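You operate a simulated robot arm through the tools that you are given. There is no shell and no other tool. Be economical: measure what you need, move in short steps, check, and stop when the job is done.

You are at the controls of a simulated two-armed robot. One attempt, no reset.

## Task
Uncap the USED and TEST rolls; USED goes in the blue tray, TEST in the red.
Fine: hold each roll while you pull; both end caps go in the grey tray; stand the rolls upright. Set down upright: what you pick out.

The check looks at the end state, three seconds after you hand in, the way a careful person would. Anything else that was tipped, shoved, dropped, spilled or broken makes it a failure. Lids that push on must go on centred and level and be pressed home; caps that screw on are set level and turned clockwise until they are tight.

## Robot
Two 7-joint arms with two-finger parallel grippers on one trunk, on a base that drives. Base frame: it is fixed to the floor where the robot stands at the start and does not move with it; the origin is under the middle of the robot, x ahead of it, y to its left, z up; the surface under the hand at the start is at about z = 78. Units: cm, degrees, N and s.
The left shoulder is at the start at [7, 16.3, 114.5], the right one opposite. With the tool pointing down near the work surface each hand reaches from about 38 to 88 cm from the robot's upright axis, wherever it stands, measured 20 degrees to its own side. Places, roughly: blue tray on the small steel table [50, 80, 80]; grey tray on the small steel table [80, 10, 80]; red tray on the small steel table [50, -20, 80]. Payload 3.43 kg a hand.
Tool frame (each hand has its own): the origin (TCP) lies between the finger pads and is the grasp point; the fingertips stand 3.4 cm ahead of it; z points along the fingers, y is the line along which they close. Largest opening 12.8 cm; finger width 2.4, thickness 1.2; the body of the gripper, 4.8 by 13 cm, starts 9.6 cm behind the TCP.
Orientation is told as [roll, pitch, yaw] about the base's x, y, z axes, in that order, counted from this pose: with the fingers straight down and closing along the base's y, the tool's x points along the base's -x, its y along +y and its z along -z.

## Interface
- The arms move only by the tool jog_arm. It takes "left_moves", "right_moves" or both (then of equal length, played together; a hand with none holds still); each is a list of rows, each a list of 6 numbers: the shift along the tool's x, y, z in cm, then the turn, a rotation vector about the tool's x, y, z in degrees. In form: [[x, y, z, wx, wy, wz], ...]. A call has 1 to 8 rows; each row shifts and turns the commanded pose from where the row before left it, along the tool's axes as they then stand. "left_jaw" and "right_jaw" are, for a hand that has rows, the closure in counts, from 0 (fully open) to 255 (shut), set as the call begins (left out, the last holds). A row lasts 0.2 s, in which the tool goes at most 5 cm and 8.6 degrees; a call with a longer step from one row to the next is refused whole, and so is a gripper value outside its range. A pose out of reach is approached as far as the arm can. The call stops where the force on the tool passes 40 N (or 10 N more than at its start, if that is more) or the arm is blocked; 0.2 s more then pass. The fingers move at their own pace (about 15.3 cm/s each) and stop on an object; they squeeze with about 41 N. The grip force told is the motor's: it shows also when the fingers shut on nothing. Time passes only in rows, and 0.2 s behind the last, so rows that do not move let the fingers close. It gives the time, the measured TCP pose, the force on the tool (base axes), the opening and the grip force at its end, in the units of the frame above (readings bear some noise), with the torque about the TCP (base axes, N m) and any sound that the robot's microphone picked up.
- Cameras (640 x 400 px; columns grow to the right, rows downward): "scene" is now at [12.4, 2.86, 135.68]; the picture's right is [0.36, -0.93, 0.00], its down [-0.68, -0.26, -0.69] and it looks along [0.64, 0.25, -0.72] (base axes); focal length 250 px, centre (320, 200). "left" rides on the left gripper at [7.6, 1.1, -16] in its tool frame; the picture's right is [-0.15, 0.99, 0.00], its down [-0.88, -0.13, -0.46] and it looks along [-0.45, -0.07, 0.89] (tool axes); focal length 234 px, centre (320, 200). "right" rides on the right gripper at [7.6, -1.1, -16] in its tool frame; the picture's right is [0.15, 0.99, 0.00], its down [-0.88, 0.13, -0.46] and it looks along [-0.45, 0.07, 0.89] (tool axes); focal length 234 px, centre (320, 200). There is no depth. A picture from a camera that has moved, and an enlarged one, comes with that camera's place and axes in the base frame and with its lens.
- camera(camera): a new picture of that camera. It takes no simulated time.
- slide_trunk(by): slides the trunk up (or, below 0, down) by that many cm; the arms and the scene camera ride with it, the base frame stays. It gives what a move gives, with no picture.
- drive_base(legs): drives the robot by 1 to 6 legs, each [ahead, left, turn to the left] in cm, cm and degrees, along the robot's own axes; the way and the turn of a leg run together, so that a leg with both is an arc; at most 150 cm and 180 degrees a leg. The arms and the cameras ride along, it lands a little off, and it stops where it bumps. It gives what a move gives.
- turn_head(pan, tilt): turns the head with the scene camera to pan (to the left, within 86 degrees either way) and tilt (down, from -29 to 69), counted from straight ahead of the robot. It gives what a move gives.
- inspect(camera, box): a new picture of the part [left, top, right, bottom] of that camera's present view, enlarged. It takes no simulated time.
- close_job(): hands the job in; it is judged then, once.

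Go step by step. Nothing tells you exact positions but the pictures and the camera data: compare them with the known pose of the tool, close in by small moves and look again before you grip or let go. The budget is 120 turns and 92 pictures, counting those below and the enlarged ones. Unless the task says otherwise, let go and move clear before handing in, and close with one line.

The tools are called after ">>>" as a command line: name --argument value ..., lists and objects as JSON in quotes. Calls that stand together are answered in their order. jog_arm: Moves the arms, as the interface text tells. Its arguments: {"type":"object","properties":{"left_moves":{"type":"array"},"left_jaw":{"type":"number"},"right_moves":{"type":"array"},"right_jaw":{"type":"number"}},"required":[]} The other tools are called the same way: slide_trunk (by) slides the trunk up or down; drive_base (legs) drives the base; turn_head (pan, tilt) turns the head that bears the scene camera; camera (camera) takes a picture; inspect (camera, box) takes an enlarged picture of a part of a camera's view; close_job () hands the job in.

At the start:

```text
t: 0.0
left_position: [56.03, 44.76, 107.15]
left_tcp_rot: [0.0, 0.0, 0.0]
left_contact_force: [-0.1, -0.1, 0.5]
left_moment: [0.02, 0.01, 0.03]
left_gripper_width: 12.81
left_gripper_force: 0.0
right_position: [51.42, -9.0, 110.52]
right_tcp_rot: [-0.1, 0.1, 0.0]
right_contact_force: [0.0, 0.5, -0.4]
right_moment: [-0.01, 0.01, 0.02]
right_gripper_width: 12.81
right_gripper_force: 0.0
trunk travel left (down, up): [-62.5, 31.5]
robot x, y, heading: [-0.04, 0.1, -0.3]
head pan, tilt: [21.0, 46.3]
```

scene: 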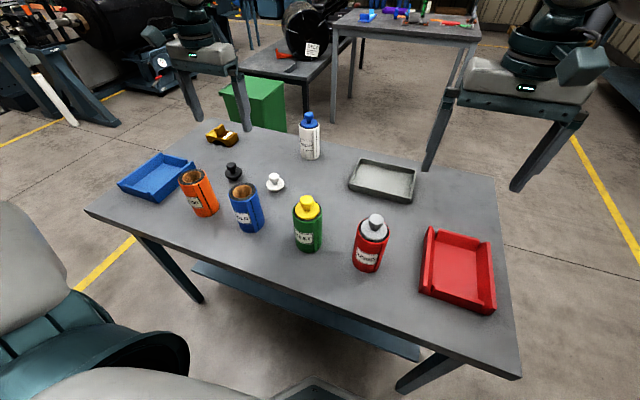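
right: 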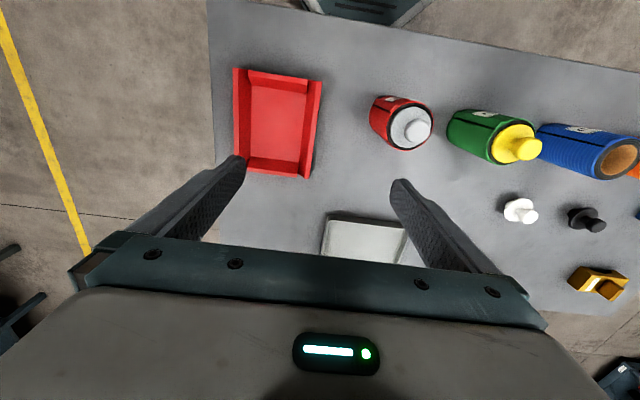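
left: 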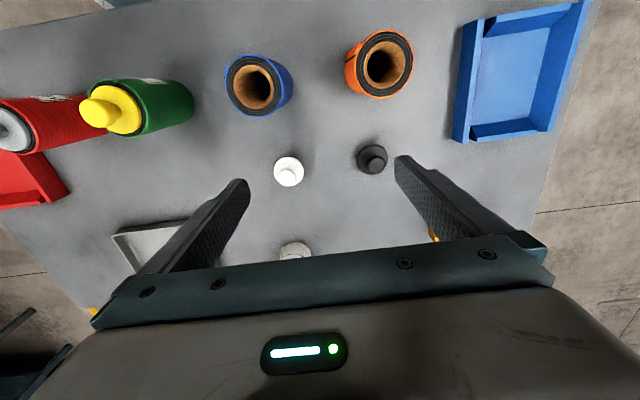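

I see five rolls with labels on the steel table, three of them capped (white with blue, green with yellow, red with grey). I read the labels enlarged first.

>>> inspect --camera "scene" --box '[280, 180, 400, 280]'

>>> inspect --camera "scene" --box '[170, 150, 290, 240]'

>>> inspect --camera "scene" --box '[280, 100, 350, 170]'

```text
4.00 times, centred on (340, 230) of scene
camera zoom: at [12.4, 2.86, 135.68], right [0.36, -0.93, 0.0], down [-0.68, -0.26, -0.69], along [0.64, 0.25, -0.72], focal length 999 px, centre (240, 80)
```

zoom: 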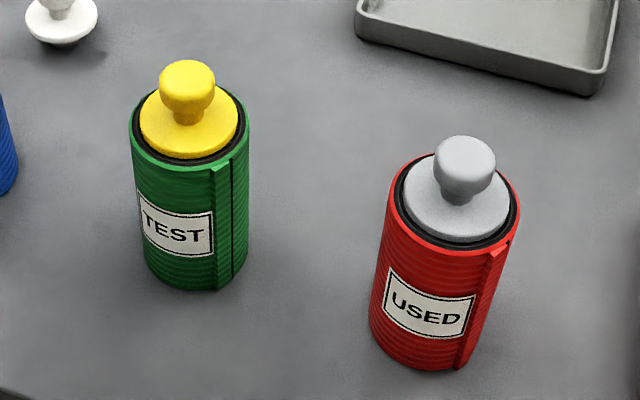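

```text
4.44 times, centred on (230, 195) of scene
camera zoom: at [12.4, 2.86, 135.68], right [0.36, -0.93, 0.0], down [-0.68, -0.26, -0.69], along [0.64, 0.25, -0.72], focal length 1110 px, centre (720, 222)
```

zoom: 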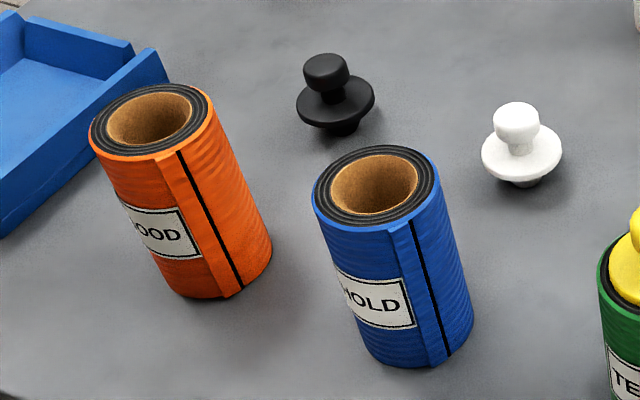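

```text
5.71 times, centred on (315, 135) of scene
camera zoom: at [12.4, 2.86, 135.68], right [0.36, -0.93, 0.0], down [-0.68, -0.26, -0.69], along [0.64, 0.25, -0.72], focal length 1428 px, centre (349, 571)
```

zoom: 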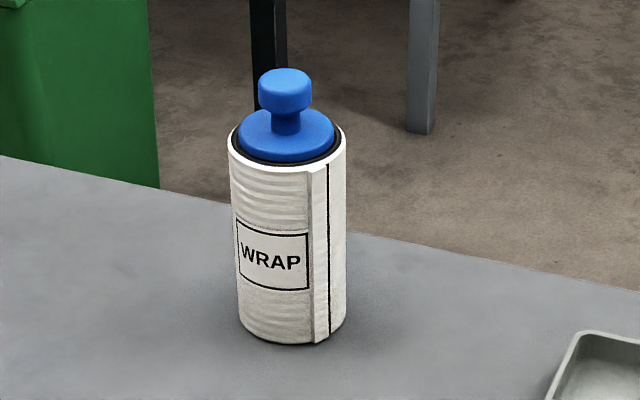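

Labels are clear: TEST is the green roll at about (46.8, 19.6), top rim about z 92.5; USED is the red roll at about (46.3, 3.7). Right hand will hold TEST (tilted, from the front) while left pulls the cap; first I pre-orient the right hand in the air and bring the left over the yellow knob.

>>> jog_arm --right_moves '[[0, 0, 0, 0, 0, -7], [0, 0, 0, 0, 0, -7], [0, 0, 0, 0, 0, -6], [0, 0, 0, 0, -8, 0], [0, 0, 0, 0, -8, 0], [0, 0, 0, 0, -8, 0], [0, 0, 0, 0, -8, 0], [0, 0, 0, 0, -8, 0]]' --left_moves '[[1.15, -3.15, 0, 0, 0, 0], [1.15, -3.15, 0, 0, 0, 0], [1.15, -3.15, 0, 0, 0, 0], [1.15, -3.15, 0, 0, 0, 0], [1.15, -3.15, 0, 0, 0, 0], [1.15, -3.15, 0, 0, 0, 0], [1.15, -3.15, 0, 0, 0, 0], [1.15, -3.15, 0, 0, 0, 0]]'

>>> camera --camera "left"

>>> camera --camera "right"

>>> camera --camera "scene"

```text
t: 1.8
left_position: [46.86, 19.43, 107.29]
left_tcp_rot: [0.0, 0.1, 0.1]
left_contact_force: [0.7, 1.0, 0.0]
left_moment: [0.01, 0.01, -0.04]
left_gripper_width: 12.81
left_gripper_force: 0.1
right_position: [51.35, -9.2, 110.72]
right_tcp_rot: [0.2, -40.1, 19.9]
right_contact_force: [-1.7, 0.7, 0.3]
right_moment: [0.03, 0.01, 0.0]
right_gripper_width: 12.79
right_gripper_force: 0.1
trunk travel left (down, up): [-62.5, 31.5]
robot x, y, heading: [-0.48, -0.27, 0.2]
head pan, tilt: [21.0, 46.3]
```

```text
85 pictures are left
camera left: at [39.42, 20.81, 123.19], right [0.15, 0.99, 0.0], down [0.88, -0.13, 0.45], along [0.45, -0.07, -0.89], focal length 234 px, centre (320, 200)
```

left: 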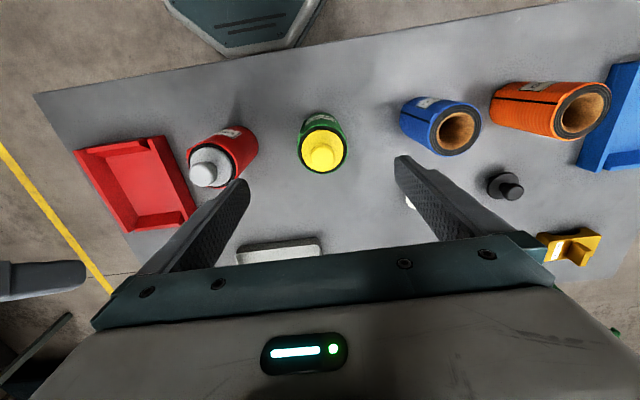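

```text
84 pictures are left
camera right: at [36.74, -15.71, 118.01], right [-0.44, 0.89, -0.09], down [0.31, 0.25, 0.92], along [0.84, 0.38, -0.39], focal length 234 px, centre (320, 200)
```

right: 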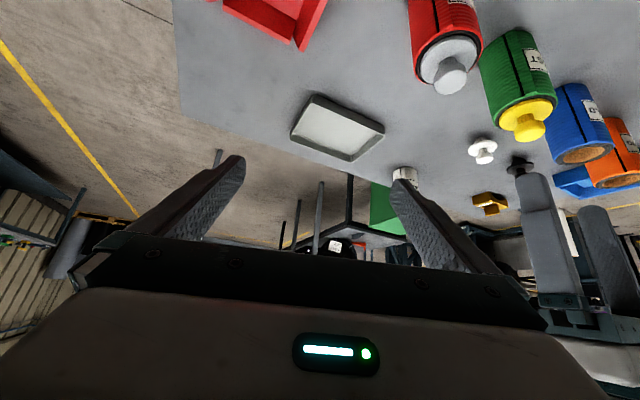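

```text
83 pictures are left
camera scene: at [12.5, 2.79, 135.68], right [0.36, -0.93, 0.0], down [-0.68, -0.26, -0.69], along [0.64, 0.25, -0.72], focal length 250 px, centre (320, 200)
```

scene: 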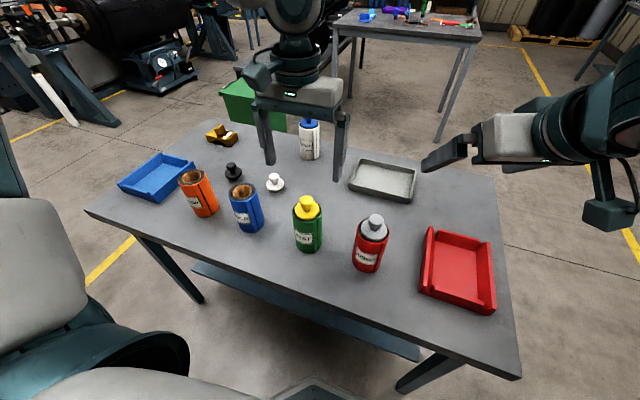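

Left sits over the yellow knob at about (46.9, 19.8). Next I stage the right hand in front of TEST, tilted 48° and still high.

>>> jog_arm --right_moves '[[0, 0, 0, 0, -8, 0], [1.04, 4.18, -0.36, 0, 0, 0], [1.04, 4.18, -0.36, 0, 0, 0], [1.04, 4.18, -0.36, 0, 0, 0], [1.04, 4.18, -0.36, 0, 0, 0], [1.04, 4.18, -0.36, 0, 0, 0], [1.04, 4.18, -0.36, 0, 0, 0], [1.04, 4.18, -0.36, 0, 0, 0]]'

>>> camera --camera "right"

>>> camera --camera "scene"

```text
t: 3.6
left_position: [46.78, 19.95, 107.24]
left_tcp_rot: [-0.1, 0.0, 0.0]
left_contact_force: [-0.7, -1.2, 0.0]
left_moment: [0.01, -0.03, 0.0]
left_gripper_width: 12.79
left_gripper_force: 0.1
right_position: [35.57, 16.61, 107.36]
right_tcp_rot: [-0.2, -48.0, 20.0]
right_contact_force: [-0.8, 0.7, 0.0]
right_moment: [-0.01, -0.05, -0.04]
right_gripper_width: 12.78
right_gripper_force: 0.0
right hand out of reach, approached as far as the arm can: row 2
trunk travel left (down, up): [-62.5, 31.5]
robot x, y, heading: [0.41, -0.02, -0.2]
head pan, tilt: [21.0, 46.3]
```

```text
82 pictures are left
camera right: at [20.01, 9.76, 112.49], right [-0.43, 0.9, -0.11], down [0.19, 0.21, 0.96], along [0.88, 0.39, -0.26], focal length 234 px, centre (320, 200)
```

right: 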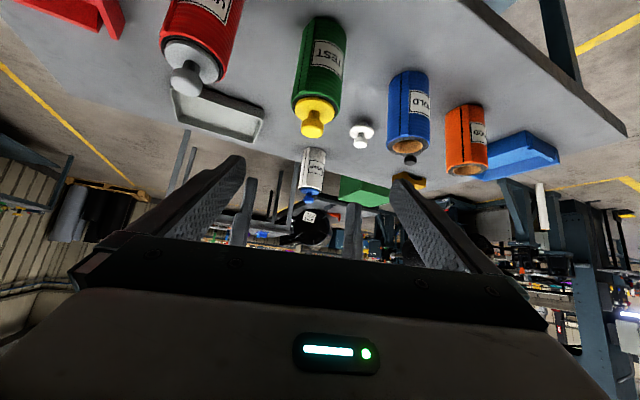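

```text
81 pictures are left
camera scene: at [12.27, 3.11, 135.69], right [0.36, -0.93, 0.0], down [-0.67, -0.26, -0.69], along [0.65, 0.25, -0.72], focal length 250 px, centre (320, 200)
```

scene: 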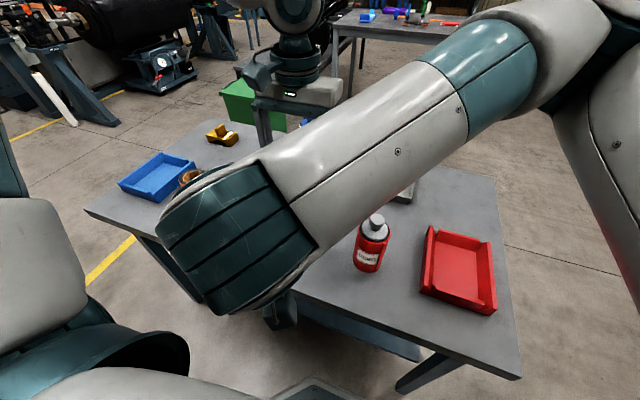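

Right hand reached the stage; the roll is centred between its fingers. I lower to z about 95 and check.

>>> jog_arm --right_moves '[[2.66, -0.28, 3.02, 0, 0, 0], [2.66, -0.28, 3.02, 0, 0, 0], [2.66, -0.28, 3.02, 0, 0, 0], [0, 0, 0, 0, 0, 0]]'

>>> camera --camera "right"

```text
t: 4.6
left_position: [46.78, 19.61, 107.28]
left_tcp_rot: [0.0, 0.0, 0.0]
left_contact_force: [-0.2, -0.5, 0.3]
left_moment: [0.0, 0.0, 0.02]
left_gripper_width: 12.8
left_gripper_force: 0.1
right_position: [37.41, 16.29, 95.2]
right_tcp_rot: [0.0, -47.9, 20.1]
right_contact_force: [-0.6, 0.3, -0.4]
right_moment: [-0.03, 0.02, 0.0]
right_gripper_width: 12.8
right_gripper_force: 0.0
trunk travel left (down, up): [-62.5, 31.5]
robot x, y, heading: [-0.09, 0.2, -0.0]
head pan, tilt: [21.0, 46.3]
```

```text
80 pictures are left
camera right: at [21.87, 9.43, 100.23], right [-0.43, 0.9, -0.11], down [0.19, 0.21, 0.96], along [0.88, 0.39, -0.26], focal length 234 px, centre (320, 200)
```

right: 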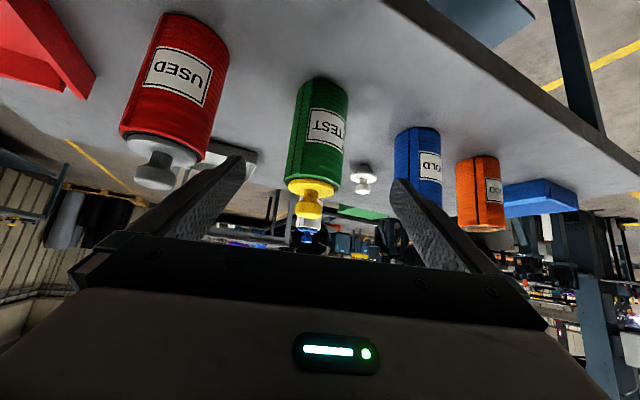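

TEST is centred between the right fingers. I advance 14 cm along the tool axis to put the roll between the pads.

>>> jog_arm --right_moves '[[0, 0, 3.5, 0, 0, 0], [0, 0, 3.5, 0, 0, 0], [0, 0, 3.5, 0, 0, 0], [0, 0, 3.2, 0, 0, 0], [0, 0, 0, 0, 0, 0]]'

>>> camera --camera "right"

>>> camera --camera "left"

```text
t: 5.8
left_position: [46.75, 19.62, 107.27]
left_tcp_rot: [0.0, 0.0, 0.0]
left_contact_force: [-0.1, 0.0, -0.7]
left_moment: [-0.01, -0.02, 0.0]
left_gripper_width: 12.82
left_gripper_force: 0.1
right_position: [46.83, 19.57, 86.22]
right_tcp_rot: [0.0, -47.9, 20.0]
right_contact_force: [0.1, -0.2, -0.9]
right_moment: [-0.02, -0.05, -0.01]
right_gripper_width: 12.79
right_gripper_force: 0.2
trunk travel left (down, up): [-62.5, 31.5]
robot x, y, heading: [-0.07, -0.12, -0.2]
head pan, tilt: [21.0, 46.3]
```

```text
79 pictures are left
camera right: at [31.33, 12.76, 91.27], right [-0.43, 0.9, -0.11], down [0.19, 0.21, 0.96], along [0.88, 0.39, -0.26], focal length 234 px, centre (320, 200)
```

right: 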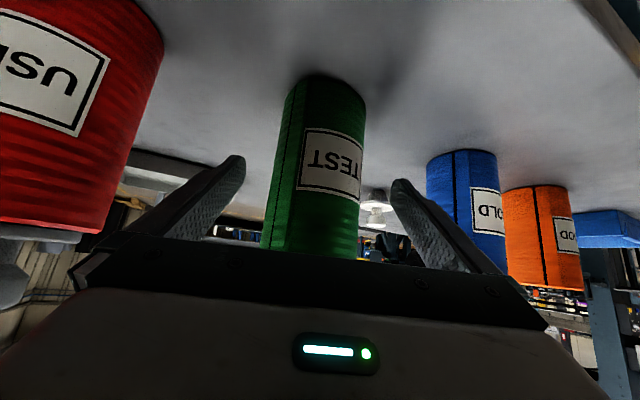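

```text
78 pictures are left
camera left: at [39.29, 20.9, 123.22], right [0.15, 0.99, 0.0], down [0.88, -0.13, 0.46], along [0.45, -0.07, -0.89], focal length 234 px, centre (320, 200)
```

left: 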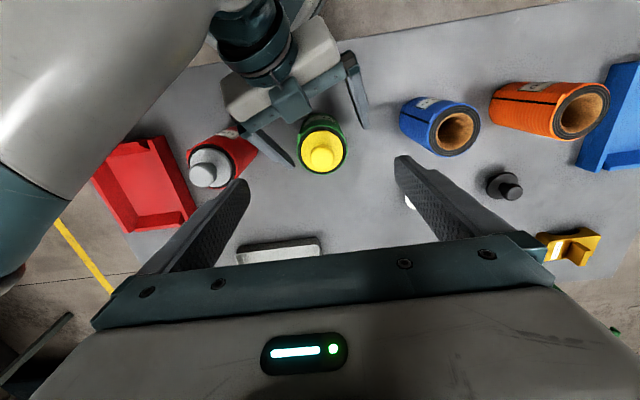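

The roll is well centred between the right fingers. I close the right hand on it.

>>> jog_arm --right_moves '[[0, 0, 0, 0, 0, 0], [0, 0, 0, 0, 0, 0], [0, 0, 0, 0, 0, 0], [0, 0, 0, 0, 0, 0]]' --right_jaw 255

>>> inspect --camera "left" --box '[270, 90, 380, 190]'

```text
t: 6.8
left_position: [46.77, 19.6, 107.25]
left_tcp_rot: [0.0, 0.0, 0.0]
left_contact_force: [-1.0, -0.9, -0.2]
left_moment: [-0.01, -0.01, 0.02]
left_gripper_width: 12.78
left_gripper_force: 0.1
right_position: [46.84, 19.62, 86.08]
right_tcp_rot: [0.0, -47.9, 20.0]
right_contact_force: [0.5, -2.3, -0.5]
right_moment: [-0.06, -0.14, -0.08]
right_gripper_width: 7.11
right_gripper_force: 40.5
trunk travel left (down, up): [-62.5, 31.5]
robot x, y, heading: [0.19, 0.09, 0.1]
head pan, tilt: [21.0, 46.3]
```

```text
4.00 times, centred on (325, 140) of left
camera zoom: at [39.38, 20.89, 123.19], right [0.15, 0.99, 0.0], down [0.88, -0.13, 0.46], along [0.45, -0.07, -0.89], focal length 937 px, centre (300, 440)
```

zoom: 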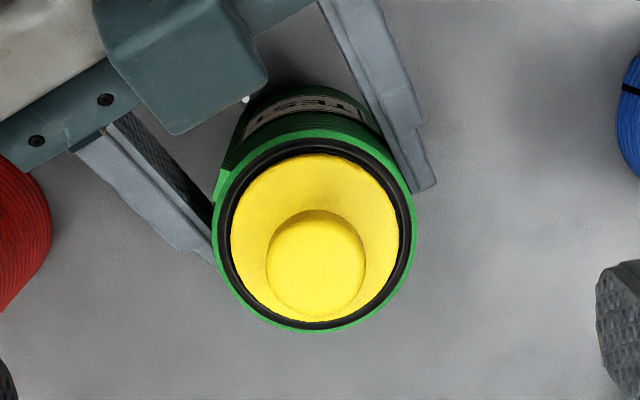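

The right hand holds TEST (7.1 cm). The knob is at about (47.3, 20.05), top near z 95; I lower the left to TCP z ≈ 96.3 and check.

>>> jog_arm --left_moves '[[-0.5, 0.43, 2, 0, 0, 0], [0, 0, 3, 0, 0, 0], [0, 0, 3, 0, 0, 0], [0, 0, 3, 0, 0, 0], [0, 0, 0, 0, 0, 0]]'

>>> camera --camera "left"

>>> camera --camera "scene"

```text
t: 8.0
left_position: [47.32, 20.0, 96.03]
left_tcp_rot: [0.0, 0.0, 0.0]
left_contact_force: [0.1, 0.6, 0.0]
left_moment: [0.01, -0.02, 0.02]
left_gripper_width: 12.79
left_gripper_force: 0.1
right_position: [46.83, 19.66, 86.13]
right_tcp_rot: [0.0, -47.9, 20.0]
right_contact_force: [0.3, 1.3, -1.5]
right_moment: [-0.02, 0.04, 0.0]
right_gripper_width: 7.06
right_gripper_force: 40.6
trunk travel left (down, up): [-62.5, 31.5]
robot x, y, heading: [0.03, -0.04, 0.2]
head pan, tilt: [21.0, 46.3]
```

```text
76 pictures are left
camera left: at [39.96, 21.23, 111.98], right [0.15, 0.99, 0.0], down [0.88, -0.13, 0.46], along [0.45, -0.07, -0.89], focal length 234 px, centre (320, 200)
```

left: 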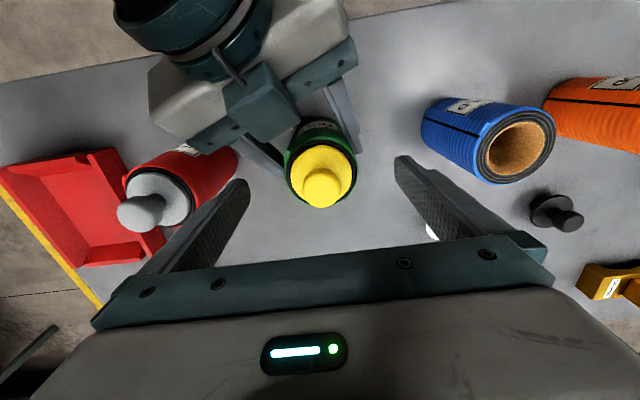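

```text
75 pictures are left
camera scene: at [12.41, 2.88, 135.68], right [0.36, -0.93, 0.0], down [-0.68, -0.26, -0.69], along [0.64, 0.25, -0.72], focal length 250 px, centre (320, 200)
```

scene: 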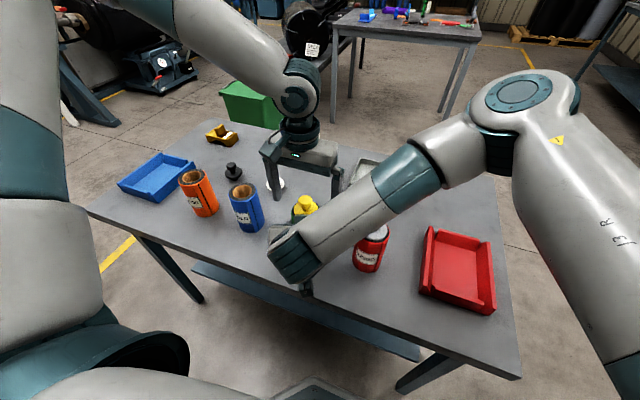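

The knob sits between the open left fingers. I enlarge to pin down its height.

>>> inspect --camera "left" --box '[270, 110, 380, 220]'

>>> inspect --camera "scene" --box '[255, 130, 355, 230]'

```text
3.64 times, centred on (325, 165) of left
camera zoom: at [39.96, 21.23, 111.98], right [0.15, 0.99, 0.0], down [0.88, -0.13, 0.46], along [0.45, -0.07, -0.89], focal length 852 px, centre (302, 327)
```

zoom: 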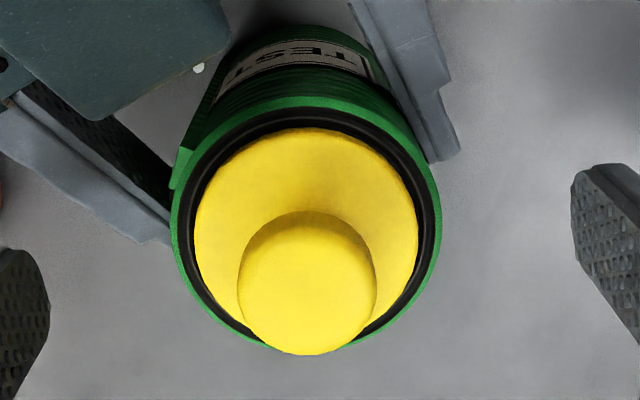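

```text
4.00 times, centred on (305, 180) of scene
camera zoom: at [12.41, 2.88, 135.68], right [0.36, -0.93, 0.0], down [-0.68, -0.26, -0.69], along [0.64, 0.25, -0.72], focal length 999 px, centre (380, 280)
```

zoom: 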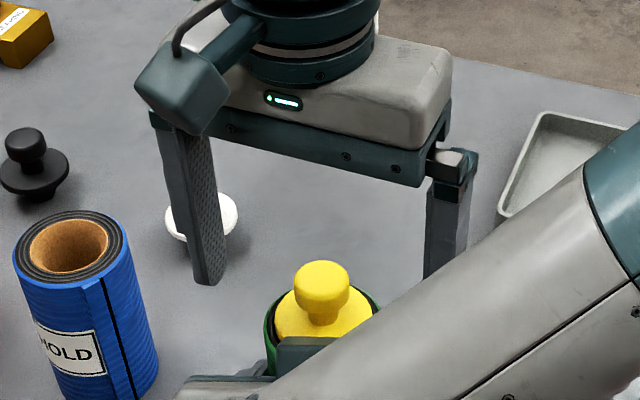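

By size the rim is at z ≈ 90.8, knob top ≈ 94.5, axis at (47.8, 20.1). I shift the left 0.5 forward, down 0.8, and close on the knob.

>>> jog_arm --left_moves '[[-0.5, 0.08, 0.4, 0, 0, 0], [0, 0, 0.4, 0, 0, 0], [0, 0, 0, 0, 0, 0]]'

>>> jog_arm --left_moves '[[0, 0, 0, 0, 0, 0], [0, 0, 0, 0, 0, 0], [0, 0, 0, 0, 0, 0], [0, 0, 0, 0, 0, 0]]' --left_jaw 255

>>> inspect --camera "left" --box '[240, 90, 400, 250]'

```text
t: 8.8
left_position: [47.87, 20.1, 95.34]
left_tcp_rot: [0.0, 0.1, 0.0]
left_contact_force: [0.9, 0.9, -0.9]
left_moment: [0.02, 0.02, 0.01]
left_gripper_width: 12.8
left_gripper_force: 0.1
right_position: [46.85, 19.64, 86.18]
right_tcp_rot: [0.0, -48.0, 19.9]
right_contact_force: [-0.4, 0.1, 0.4]
right_moment: [0.0, 0.07, 0.02]
right_gripper_width: 7.12
right_gripper_force: 40.6
trunk travel left (down, up): [-62.5, 31.5]
robot x, y, heading: [-0.21, 0.06, -0.0]
head pan, tilt: [21.0, 46.3]
```

```text
t: 9.8
left_position: [47.93, 20.18, 95.33]
left_tcp_rot: [0.0, 0.0, 0.0]
left_contact_force: [0.1, -0.1, 0.5]
left_moment: [0.0, 0.0, 0.0]
left_gripper_width: 3.03
left_gripper_force: 41.4
right_position: [46.89, 19.55, 86.19]
right_tcp_rot: [0.0, -48.0, 20.0]
right_contact_force: [0.2, -0.4, 0.2]
right_moment: [-0.01, 0.05, 0.02]
right_gripper_width: 7.07
right_gripper_force: 40.8
trunk travel left (down, up): [-62.5, 31.5]
robot x, y, heading: [0.42, 0.29, -0.1]
head pan, tilt: [21.0, 46.3]
heard: snap
```

```text
2.50 times, centred on (320, 170) of left
camera zoom: at [40.41, 21.39, 111.27], right [0.15, 0.99, 0.0], down [0.88, -0.13, 0.46], along [0.45, -0.07, -0.89], focal length 585 px, centre (320, 275)
```

zoom: 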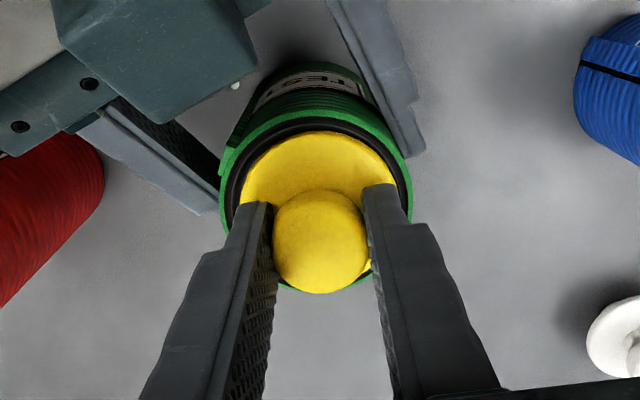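

The left hand holds the knob (3.03 cm) and a snap was heard, probably the cap seat letting go. I pull up slowly, straight.

>>> jog_arm --left_moves '[[0, 0, -0.4, 0, 0, 0], [0, 0, -0.4, 0, 0, 0], [0, 0, -0.4, 0, 0, 0], [0, 0, -0.4, 0, 0, 0], [0, 0, -0.4, 0, 0, 0], [0, 0, 0, 0, 0, 0]]'

>>> inspect --camera "left" --box '[240, 90, 400, 250]'

```text
t: 11.2
left_position: [47.88, 20.23, 97.23]
left_tcp_rot: [0.1, 0.0, 0.0]
left_contact_force: [0.1, -0.9, -0.3]
left_moment: [0.0, -0.01, -0.01]
left_gripper_width: 3.01
left_gripper_force: 40.5
right_position: [46.84, 19.63, 86.22]
right_tcp_rot: [0.0, -47.9, 20.0]
right_contact_force: [-0.2, -0.8, -0.2]
right_moment: [-0.02, 0.01, -0.02]
right_gripper_width: 7.11
right_gripper_force: 41.0
trunk travel left (down, up): [-62.5, 31.5]
robot x, y, heading: [-0.32, -0.25, -0.1]
head pan, tilt: [21.0, 46.3]
```

```text
2.50 times, centred on (320, 170) of left
camera zoom: at [40.45, 21.44, 113.22], right [0.15, 0.99, 0.0], down [0.88, -0.13, 0.46], along [0.45, -0.07, -0.89], focal length 585 px, centre (320, 275)
```

zoom: 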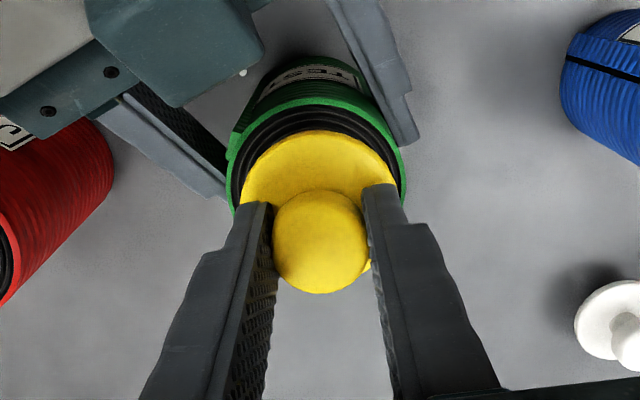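

The cap rises freely with the hand. I lift it well clear and look at the scene.

>>> jog_arm --left_moves '[[0, 0, -1, 0, 0, 0], [0, 0, -2, 0, 0, 0], [0, 0, -3, 0, 0, 0], [0, 0, -3, 0, 0, 0], [0, 0, -3, 0, 0, 0], [0, 0, 0, 0, 0, 0]]'

>>> camera --camera "scene"

>>> camera --camera "left"

```text
t: 12.6
left_position: [48.03, 19.84, 109.15]
left_tcp_rot: [0.0, 0.1, 0.0]
left_contact_force: [0.9, 0.0, -0.2]
left_moment: [0.02, 0.02, -0.02]
left_gripper_width: 3.02
left_gripper_force: 40.7
right_position: [46.89, 19.57, 86.14]
right_tcp_rot: [-0.1, -48.0, 20.0]
right_contact_force: [-0.4, -0.4, -0.4]
right_moment: [-0.04, 0.08, 0.0]
right_gripper_width: 7.08
right_gripper_force: 41.1
trunk travel left (down, up): [-62.5, 31.5]
robot x, y, heading: [-0.03, -0.08, 0.1]
head pan, tilt: [21.0, 46.3]
```

```text
70 pictures are left
camera scene: at [12.46, 2.88, 135.68], right [0.36, -0.93, 0.0], down [-0.68, -0.26, -0.69], along [0.64, 0.25, -0.72], focal length 250 px, centre (320, 200)
```

scene: 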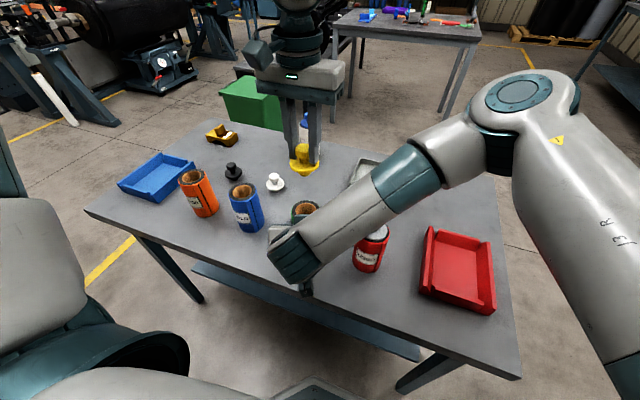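

```text
69 pictures are left
camera left: at [40.57, 21.07, 125.15], right [0.15, 0.99, 0.0], down [0.88, -0.13, 0.46], along [0.45, -0.07, -0.89], focal length 234 px, centre (320, 200)
```

left: 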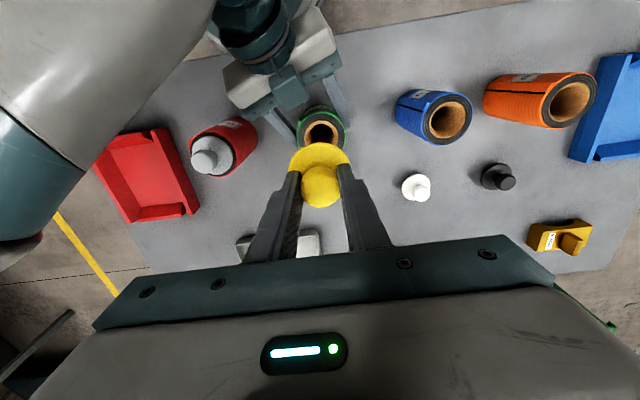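

The cap is off, TEST remains held. I carry the cap forward to x ≈ 79 toward the grey tray (about x 72–88, y −4–16), keeping away from the right elbow.

>>> jog_arm --left_moves '[[-4, 0, 0, 0, 0, 0], [-4.4, 0, 0, 0, 0, 0], [-4.4, 0, 0, 0, 0, 0], [-4.4, -0.5, 0, 0, 0, 0], [-4.4, -1.5, 0, 0, 0, 0], [-4.4, -2, 0, 0, 0, 0], [-4.4, -2, 0, 0, 0, 0], [0, 0, 0, 0, 0, 0]]'

>>> camera --camera "left"

>>> camera --camera "scene"

```text
t: 14.4
left_position: [67.91, 23.41, 108.05]
left_tcp_rot: [-0.2, -0.1, 0.0]
left_contact_force: [0.5, -0.5, 0.4]
left_moment: [0.02, -0.02, -0.01]
left_gripper_width: 3.03
left_gripper_force: 41.2
left hand out of reach, approached as far as the arm can: row 4, 5, 6, 7
right_position: [46.91, 19.77, 86.12]
right_tcp_rot: [0.0, -48.0, 20.0]
right_contact_force: [-1.1, 0.6, -0.2]
right_moment: [0.02, 0.06, 0.01]
right_gripper_width: 7.08
right_gripper_force: 40.4
trunk travel left (down, up): [-62.5, 31.5]
robot x, y, heading: [-0.02, 0.08, 0.0]
head pan, tilt: [21.0, 46.3]
```

```text
68 pictures are left
camera left: at [60.38, 24.73, 123.84], right [0.15, 0.99, 0.0], down [0.88, -0.13, 0.46], along [0.45, -0.07, -0.89], focal length 234 px, centre (320, 200)
```

left: 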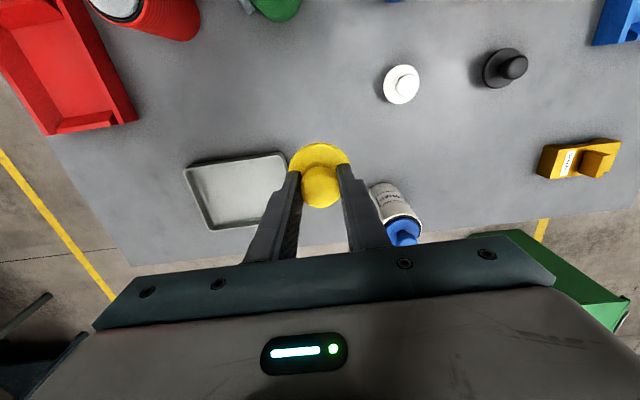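

```text
67 pictures are left
camera scene: at [12.43, 2.87, 135.68], right [0.36, -0.93, 0.0], down [-0.68, -0.26, -0.69], along [0.64, 0.25, -0.72], focal length 250 px, centre (320, 200)
```

scene: 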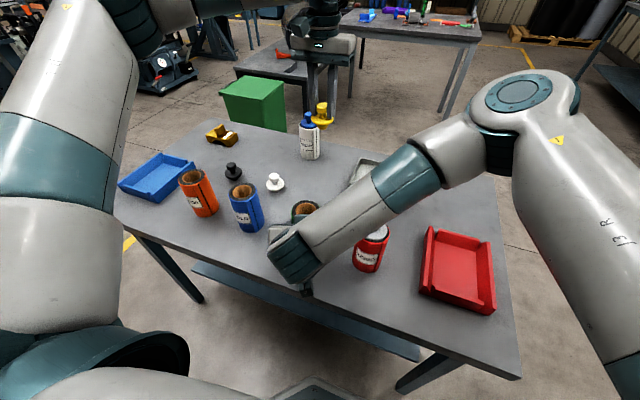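

The left hand with the cap can't reach the tray at this height, so it waits at (68, 23). I first deliver TEST with the right hand: lift it straight up 20 cm to pass over USED.

>>> jog_arm --right_moves '[[-0.74, 0, -0.67, 0, 0, 0], [-2.2, 0, -2.0, 0, 0, 0], [-2.97, 0, -2.68, 0, 0, 0], [-2.97, 0, -2.68, 0, 0, 0], [-2.97, 0, -2.68, 0, 0, 0], [-2.97, 0, -2.68, 0, 0, 0], [0, 0, 0, 0, 0, 0]]'

>>> camera --camera "scene"

>>> camera --camera "right"

```text
t: 16.0
left_position: [67.86, 23.52, 107.83]
left_tcp_rot: [-0.1, -0.1, 0.0]
left_contact_force: [0.0, -0.2, 0.2]
left_moment: [0.0, 0.01, 0.01]
left_gripper_width: 3.01
left_gripper_force: 40.5
right_position: [46.9, 19.66, 105.83]
right_tcp_rot: [0.0, -47.9, 19.9]
right_contact_force: [0.2, 0.3, -4.3]
right_moment: [0.0, 0.05, 0.0]
right_gripper_width: 7.1
right_gripper_force: 41.0
trunk travel left (down, up): [-62.5, 31.5]
robot x, y, heading: [0.06, 0.13, -0.1]
head pan, tilt: [21.0, 46.3]
```

```text
66 pictures are left
camera scene: at [12.5, 2.91, 135.67], right [0.36, -0.93, 0.0], down [-0.68, -0.26, -0.69], along [0.64, 0.25, -0.72], focal length 250 px, centre (320, 200)
```

scene: 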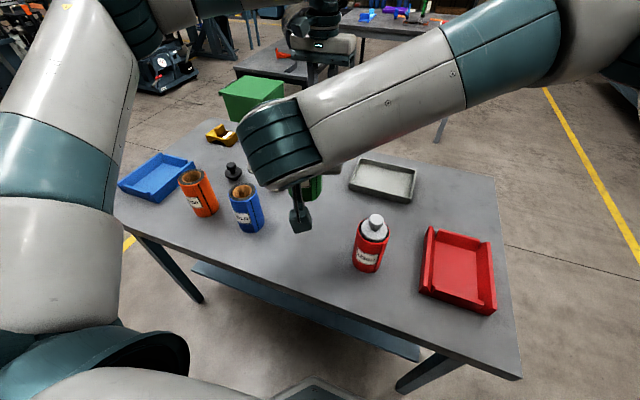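

```text
65 pictures are left
camera right: at [31.43, 12.73, 110.92], right [-0.43, 0.9, -0.11], down [0.19, 0.21, 0.96], along [0.88, 0.39, -0.26], focal length 234 px, centre (320, 200)
```

right: 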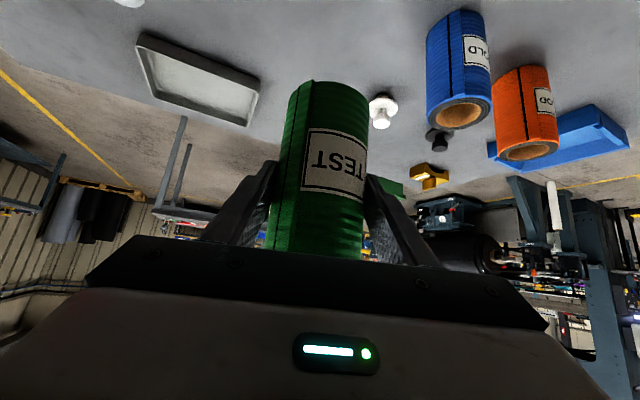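

TEST hangs upright in the grip. I raise 2.5 cm more, then carry it across toward the red tray.

>>> jog_arm --right_moves '[[-1.86, 0, -1.67, 0, 0, 0], [0.79, -4.78, -0.875, 0, 0, 0], [0.79, -4.78, -0.875, 0, 0, 0], [0.79, -4.78, -0.875, 0, 0, 0], [0.79, -4.78, -0.875, 0, 0, 0], [0.79, -4.78, -0.875, 0, 0, 0], [0.79, -4.78, -0.875, 0, 0, 0], [0.79, -4.78, -0.875, 0, 0, 0]]'

>>> camera --camera "scene"

>>> camera --camera "right"

```text
t: 17.8
left_position: [67.83, 23.18, 107.91]
left_tcp_rot: [0.0, 0.0, 0.0]
left_contact_force: [0.3, 0.8, 0.1]
left_moment: [0.06, -0.05, -0.05]
left_gripper_width: 3.03
left_gripper_force: 41.0
right_position: [52.64, -14.26, 108.93]
right_tcp_rot: [0.2, -47.9, 19.9]
right_contact_force: [-1.0, 1.1, -4.1]
right_moment: [-0.01, 0.05, -0.02]
right_gripper_width: 7.08
right_gripper_force: 40.5
right hand out of reach, approached as far as the arm can: row 7, 8
trunk travel left (down, up): [-62.5, 31.5]
robot x, y, heading: [0.13, 0.06, -0.0]
head pan, tilt: [21.0, 46.3]
```

```text
64 pictures are left
camera scene: at [12.37, 2.53, 135.7], right [0.36, -0.93, 0.0], down [-0.68, -0.26, -0.69], along [0.65, 0.25, -0.72], focal length 250 px, centre (320, 200)
```

scene: 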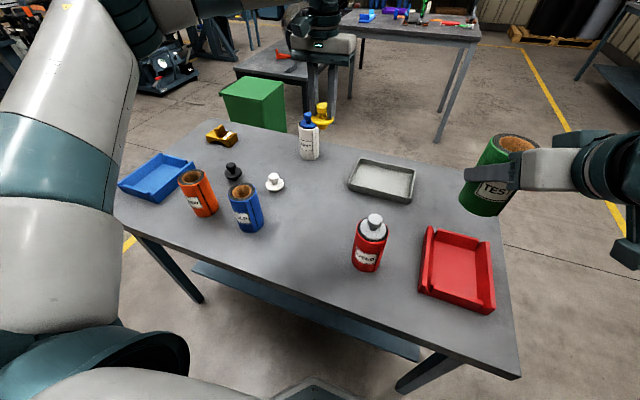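

```text
63 pictures are left
camera right: at [37.16, -21.21, 113.94], right [-0.43, 0.9, -0.11], down [0.19, 0.21, 0.96], along [0.88, 0.39, -0.26], focal length 234 px, centre (320, 200)
```

right: 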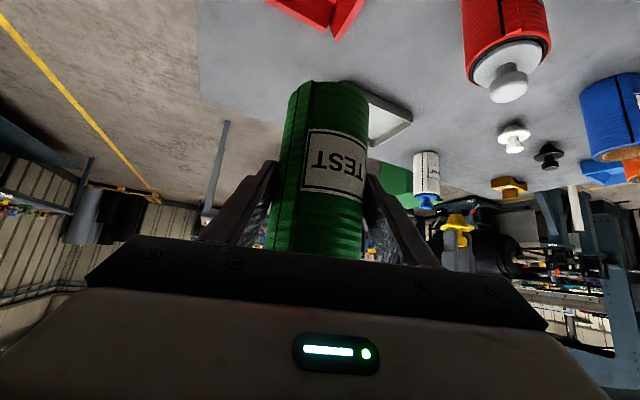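

TEST has passed USED and is at (53, −14). I examine the red tray before going down.

>>> inspect --camera "scene" --box '[400, 210, 520, 330]'

>>> inspect --camera "scene" --box '[330, 140, 430, 220]'

```text
3.33 times, centred on (460, 270) of scene
camera zoom: at [12.37, 2.53, 135.7], right [0.36, -0.93, 0.0], down [-0.68, -0.26, -0.69], along [0.65, 0.25, -0.72], focal length 833 px, centre (-147, -33)
```

zoom: 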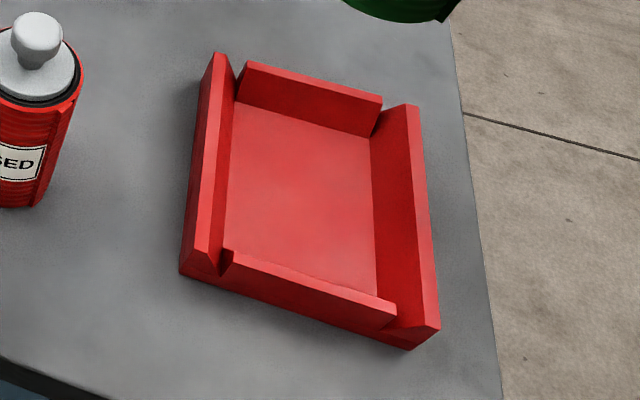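

```text
5.00 times, centred on (380, 180) of scene
camera zoom: at [12.37, 2.53, 135.7], right [0.36, -0.93, 0.0], down [-0.68, -0.26, -0.69], along [0.65, 0.25, -0.72], focal length 1249 px, centre (20, 300)
```

zoom: 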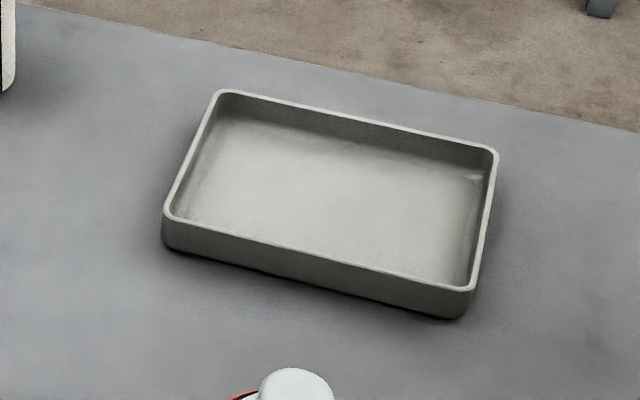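

The tray floor spans about x 46–61.5, y −23 to −13, walls to z ≈ 82.6. I go straight down 10 cm to get back in reach and read the pose.

>>> jog_arm --right_moves '[[2.55, 0, 2.3, 0, 0, 0], [2.55, 0, 2.3, 0, 0, 0], [2.55, 0, 2.3, 0, 0, 0], [0, 0, 0, 0, 0, 0]]'

>>> camera --camera "scene"

```text
t: 18.8
left_position: [67.81, 23.45, 107.97]
left_tcp_rot: [-0.1, 0.0, 0.0]
left_contact_force: [-0.5, -1.2, 0.2]
left_moment: [0.02, 0.0, -0.01]
left_gripper_width: 3.02
left_gripper_force: 40.6
right_position: [54.41, -14.09, 99.02]
right_tcp_rot: [0.0, -48.1, 20.0]
right_contact_force: [-0.6, -0.4, -3.8]
right_moment: [-0.01, 0.06, 0.01]
right_gripper_width: 7.09
right_gripper_force: 40.0
right hand out of reach, approached as far as the arm can: row 1, 2
trunk travel left (down, up): [-62.5, 31.5]
robot x, y, heading: [-0.1, 0.0, -0.0]
head pan, tilt: [21.0, 46.3]
```

```text
60 pictures are left
camera scene: at [12.39, 2.86, 135.69], right [0.36, -0.93, 0.0], down [-0.68, -0.26, -0.69], along [0.64, 0.25, -0.72], focal length 250 px, centre (320, 200)
```

scene: 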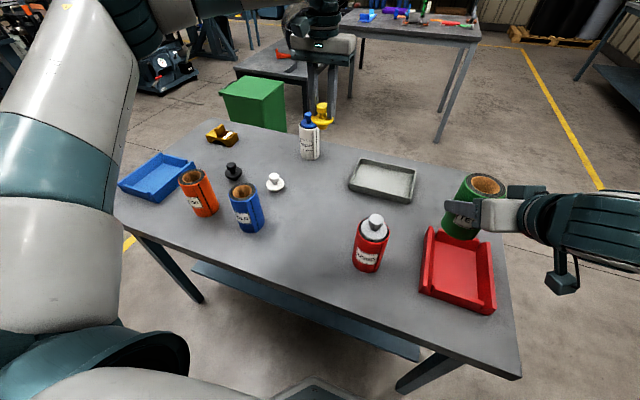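

Pose recovered at (54.4, −14.1, 99). I move over the tray centre and down to TCP z 94 (roll base about 85, just above the walls).

>>> jog_arm --right_moves '[[0.8, -1.75, -1.2, 0, 0, 0], [0.8, -1.75, -1.2, 0, 0, 0], [2.1, 0, 1.6, 0, 0, 0], [2.2, 0, 1.7, 0, 0, 0], [0, 0, 0, 0, 0, 0]]'

>>> camera --camera "right"

>>> inspect --camera "scene" --box '[400, 170, 540, 330]'

```text
t: 20.0
left_position: [67.92, 23.45, 107.93]
left_tcp_rot: [-0.2, 0.0, 0.1]
left_contact_force: [-0.5, 0.1, -0.4]
left_moment: [-0.02, 0.0, 0.04]
left_gripper_width: 3.02
left_gripper_force: 40.4
right_position: [54.31, -18.45, 94.03]
right_tcp_rot: [0.0, -47.9, 20.0]
right_contact_force: [0.6, -0.1, -4.2]
right_moment: [-0.05, 0.02, -0.01]
right_gripper_width: 7.09
right_gripper_force: 40.7
right hand out of reach, approached as far as the arm can: row 1, 2
trunk travel left (down, up): [-62.5, 31.5]
robot x, y, heading: [-0.08, 0.08, -0.2]
head pan, tilt: [21.0, 46.3]
```

```text
59 pictures are left
camera right: at [38.89, -25.31, 99.19], right [-0.43, 0.9, -0.11], down [0.19, 0.21, 0.96], along [0.88, 0.39, -0.26], focal length 234 px, centre (320, 200)
```

right: 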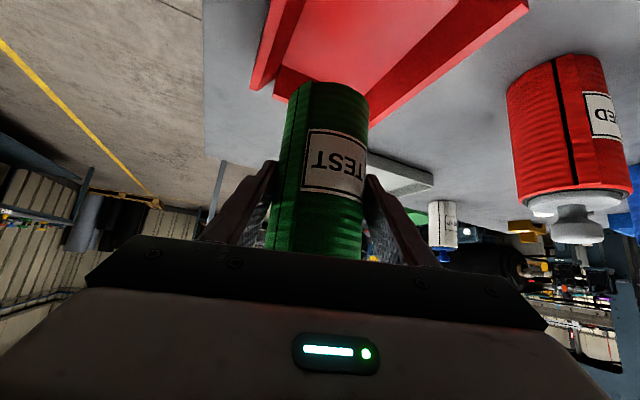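

```text
2.50 times, centred on (470, 250) of scene
camera zoom: at [12.46, 2.87, 135.68], right [0.36, -0.93, 0.0], down [-0.68, -0.26, -0.69], along [0.64, 0.25, -0.72], focal length 624 px, centre (-55, 75)
```

zoom: 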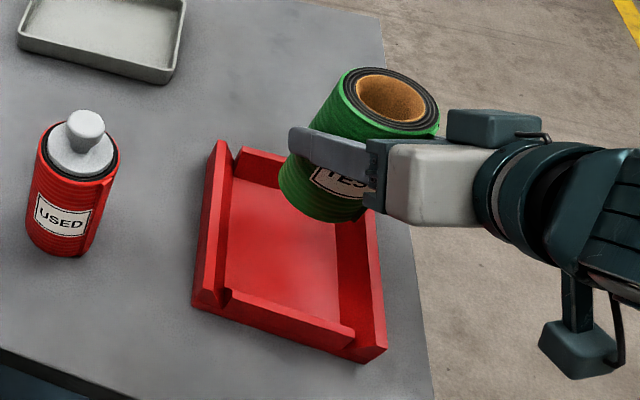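

TEST is over the tray, about 1.5 cm too far forward. I correct and lower to TCP z 88.5.

>>> jog_arm --right_moves '[[1.6, 0.2, 0.96, 0, 0, 0], [1.6, 0.2, 0.96, 0, 0, 0], [1.6, 0.2, 0.96, 0, 0, 0], [0, 0, 0, 0, 0, 0]]'

>>> inspect --camera "scene" --box '[400, 170, 540, 330]'

```text
t: 21.0
left_position: [67.89, 23.44, 107.82]
left_tcp_rot: [-0.2, 0.1, 0.0]
left_contact_force: [-0.4, -0.2, -0.6]
left_moment: [0.02, 0.0, -0.03]
left_gripper_width: 3.0
left_gripper_force: 41.1
right_position: [53.31, -18.14, 88.47]
right_tcp_rot: [0.0, -48.0, 20.1]
right_contact_force: [0.3, -0.2, -4.6]
right_moment: [-0.01, 0.04, 0.0]
right_gripper_width: 7.09
right_gripper_force: 40.9
right hand out of reach, approached as far as the arm can: row 1
trunk travel left (down, up): [-62.5, 31.5]
robot x, y, heading: [0.15, 0.08, 0.1]
head pan, tilt: [21.0, 46.3]
```

```text
2.50 times, centred on (470, 250) of scene
camera zoom: at [12.45, 2.86, 135.68], right [0.36, -0.93, 0.0], down [-0.68, -0.26, -0.69], along [0.64, 0.25, -0.72], focal length 624 px, centre (-55, 75)
```

zoom: 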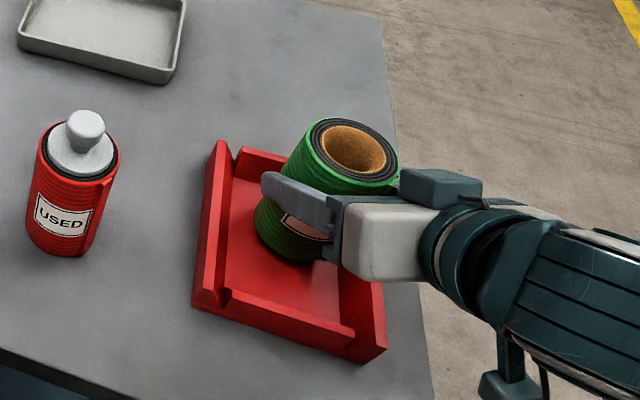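

The roll is inside the tray walls. I lower in small steps to feel the floor.

>>> jog_arm --right_moves '[[0.26, 0, 0.234, 0, 0, 0], [0.26, 0, 0.234, 0, 0, 0], [0.26, 0, 0.234, 0, 0, 0], [0.26, 0, 0.234, 0, 0, 0], [0, 0, 0, 0, 0, 0]]'

```text
t: 22.2
left_position: [67.75, 23.45, 108.01]
left_tcp_rot: [0.0, 0.0, 0.1]
left_contact_force: [0.3, 0.0, 0.1]
left_moment: [-0.03, 0.0, 0.0]
left_gripper_width: 3.01
left_gripper_force: 40.9
right_position: [53.24, -18.12, 87.52]
right_tcp_rot: [0.0, -48.5, 20.1]
right_contact_force: [2.2, -2.4, 23.8]
right_moment: [0.03, 0.53, 0.15]
right_gripper_width: 7.09
right_gripper_force: 41.5
trunk travel left (down, up): [-62.5, 31.5]
robot x, y, heading: [0.09, -0.04, -0.0]
head pan, tilt: [21.0, 46.3]
```

Contact: the roll stands on the tray floor (pushing 24 N). I back off 0.3 cm and look before letting go.

>>> jog_arm --right_moves '[[-0.26, 0, -0.234, 0, 0, 0], [0, 0, 0, 0, 0, 0]]'

>>> camera --camera "right"

>>> inspect --camera "scene" --box '[400, 190, 520, 310]'

```text
t: 22.8
left_position: [67.69, 23.42, 107.95]
left_tcp_rot: [-0.2, -0.1, 0.0]
left_contact_force: [0.2, -0.3, -1.0]
left_moment: [-0.03, 0.0, 0.01]
left_gripper_width: 3.03
left_gripper_force: 40.9
right_position: [53.2, -17.98, 87.61]
right_tcp_rot: [0.0, -47.8, 20.1]
right_contact_force: [2.0, -0.2, 5.9]
right_moment: [0.16, -0.57, -0.1]
right_gripper_width: 7.09
right_gripper_force: 41.0
trunk travel left (down, up): [-62.5, 31.5]
robot x, y, heading: [-0.26, -0.14, 0.0]
head pan, tilt: [21.0, 46.3]
```

```text
56 pictures are left
camera right: at [37.69, -24.97, 92.67], right [-0.43, 0.9, -0.11], down [0.19, 0.21, 0.96], along [0.88, 0.39, -0.26], focal length 234 px, centre (320, 200)
```

right: 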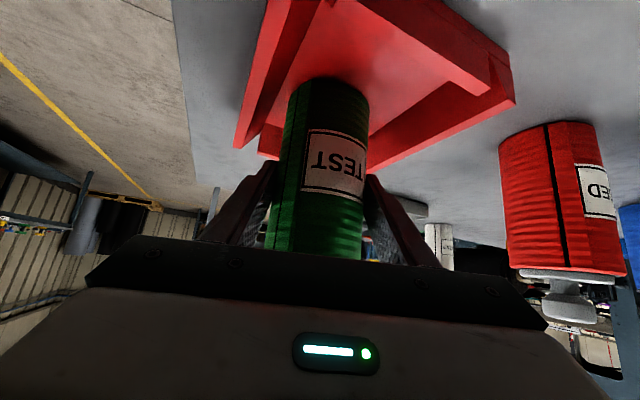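

```text
3.33 times, centred on (460, 250) of scene
camera zoom: at [12.37, 2.86, 135.67], right [0.36, -0.93, 0.0], down [-0.68, -0.26, -0.69], along [0.65, 0.25, -0.72], focal length 833 px, centre (-147, 33)
```

zoom: 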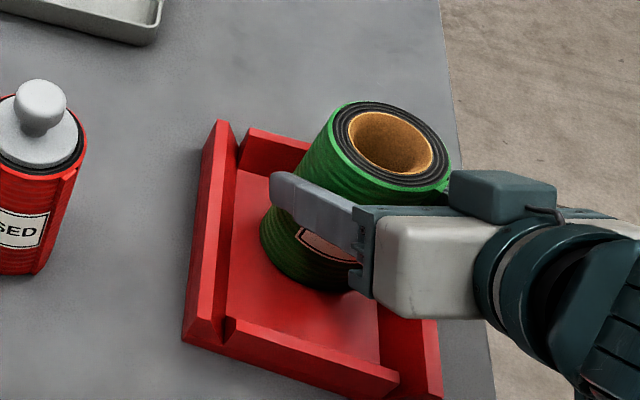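

The roll stands inside the tray with room all round. I open the right fingers part way.

>>> jog_arm --right_moves '[[0, 0, 0, 0, 0, 0], [0, 0, 0, 0, 0, 0], [0, 0, 0, 0, 0, 0]]' --right_jaw 56

>>> inspect --camera "scene" --box '[400, 190, 520, 310]'

```text
t: 23.6
left_position: [67.89, 23.48, 107.95]
left_tcp_rot: [-0.2, -0.2, -0.1]
left_contact_force: [-0.7, 0.9, -0.4]
left_moment: [-0.02, 0.0, 0.01]
left_gripper_width: 3.03
left_gripper_force: 41.0
right_position: [53.23, -18.0, 87.57]
right_tcp_rot: [0.1, -48.0, 20.0]
right_contact_force: [-0.4, -0.6, 0.4]
right_moment: [0.0, 0.01, -0.03]
right_gripper_width: 9.97
right_gripper_force: 0.1
trunk travel left (down, up): [-62.5, 31.5]
robot x, y, heading: [-0.06, -0.18, -0.1]
head pan, tilt: [21.0, 46.3]
```

```text
3.33 times, centred on (460, 250) of scene
camera zoom: at [12.41, 2.85, 135.68], right [0.36, -0.93, 0.0], down [-0.68, -0.26, -0.69], along [0.64, 0.25, -0.72], focal length 833 px, centre (-147, 33)
```

zoom: 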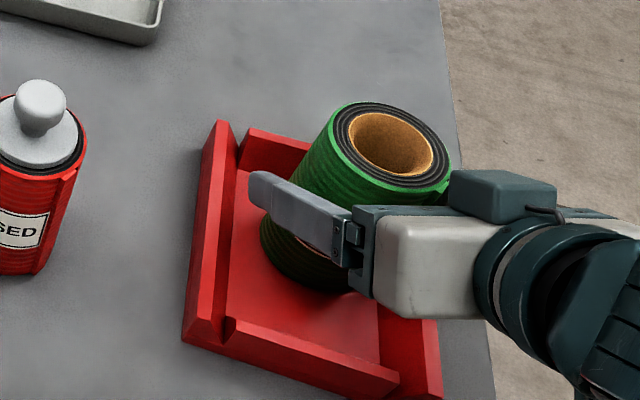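

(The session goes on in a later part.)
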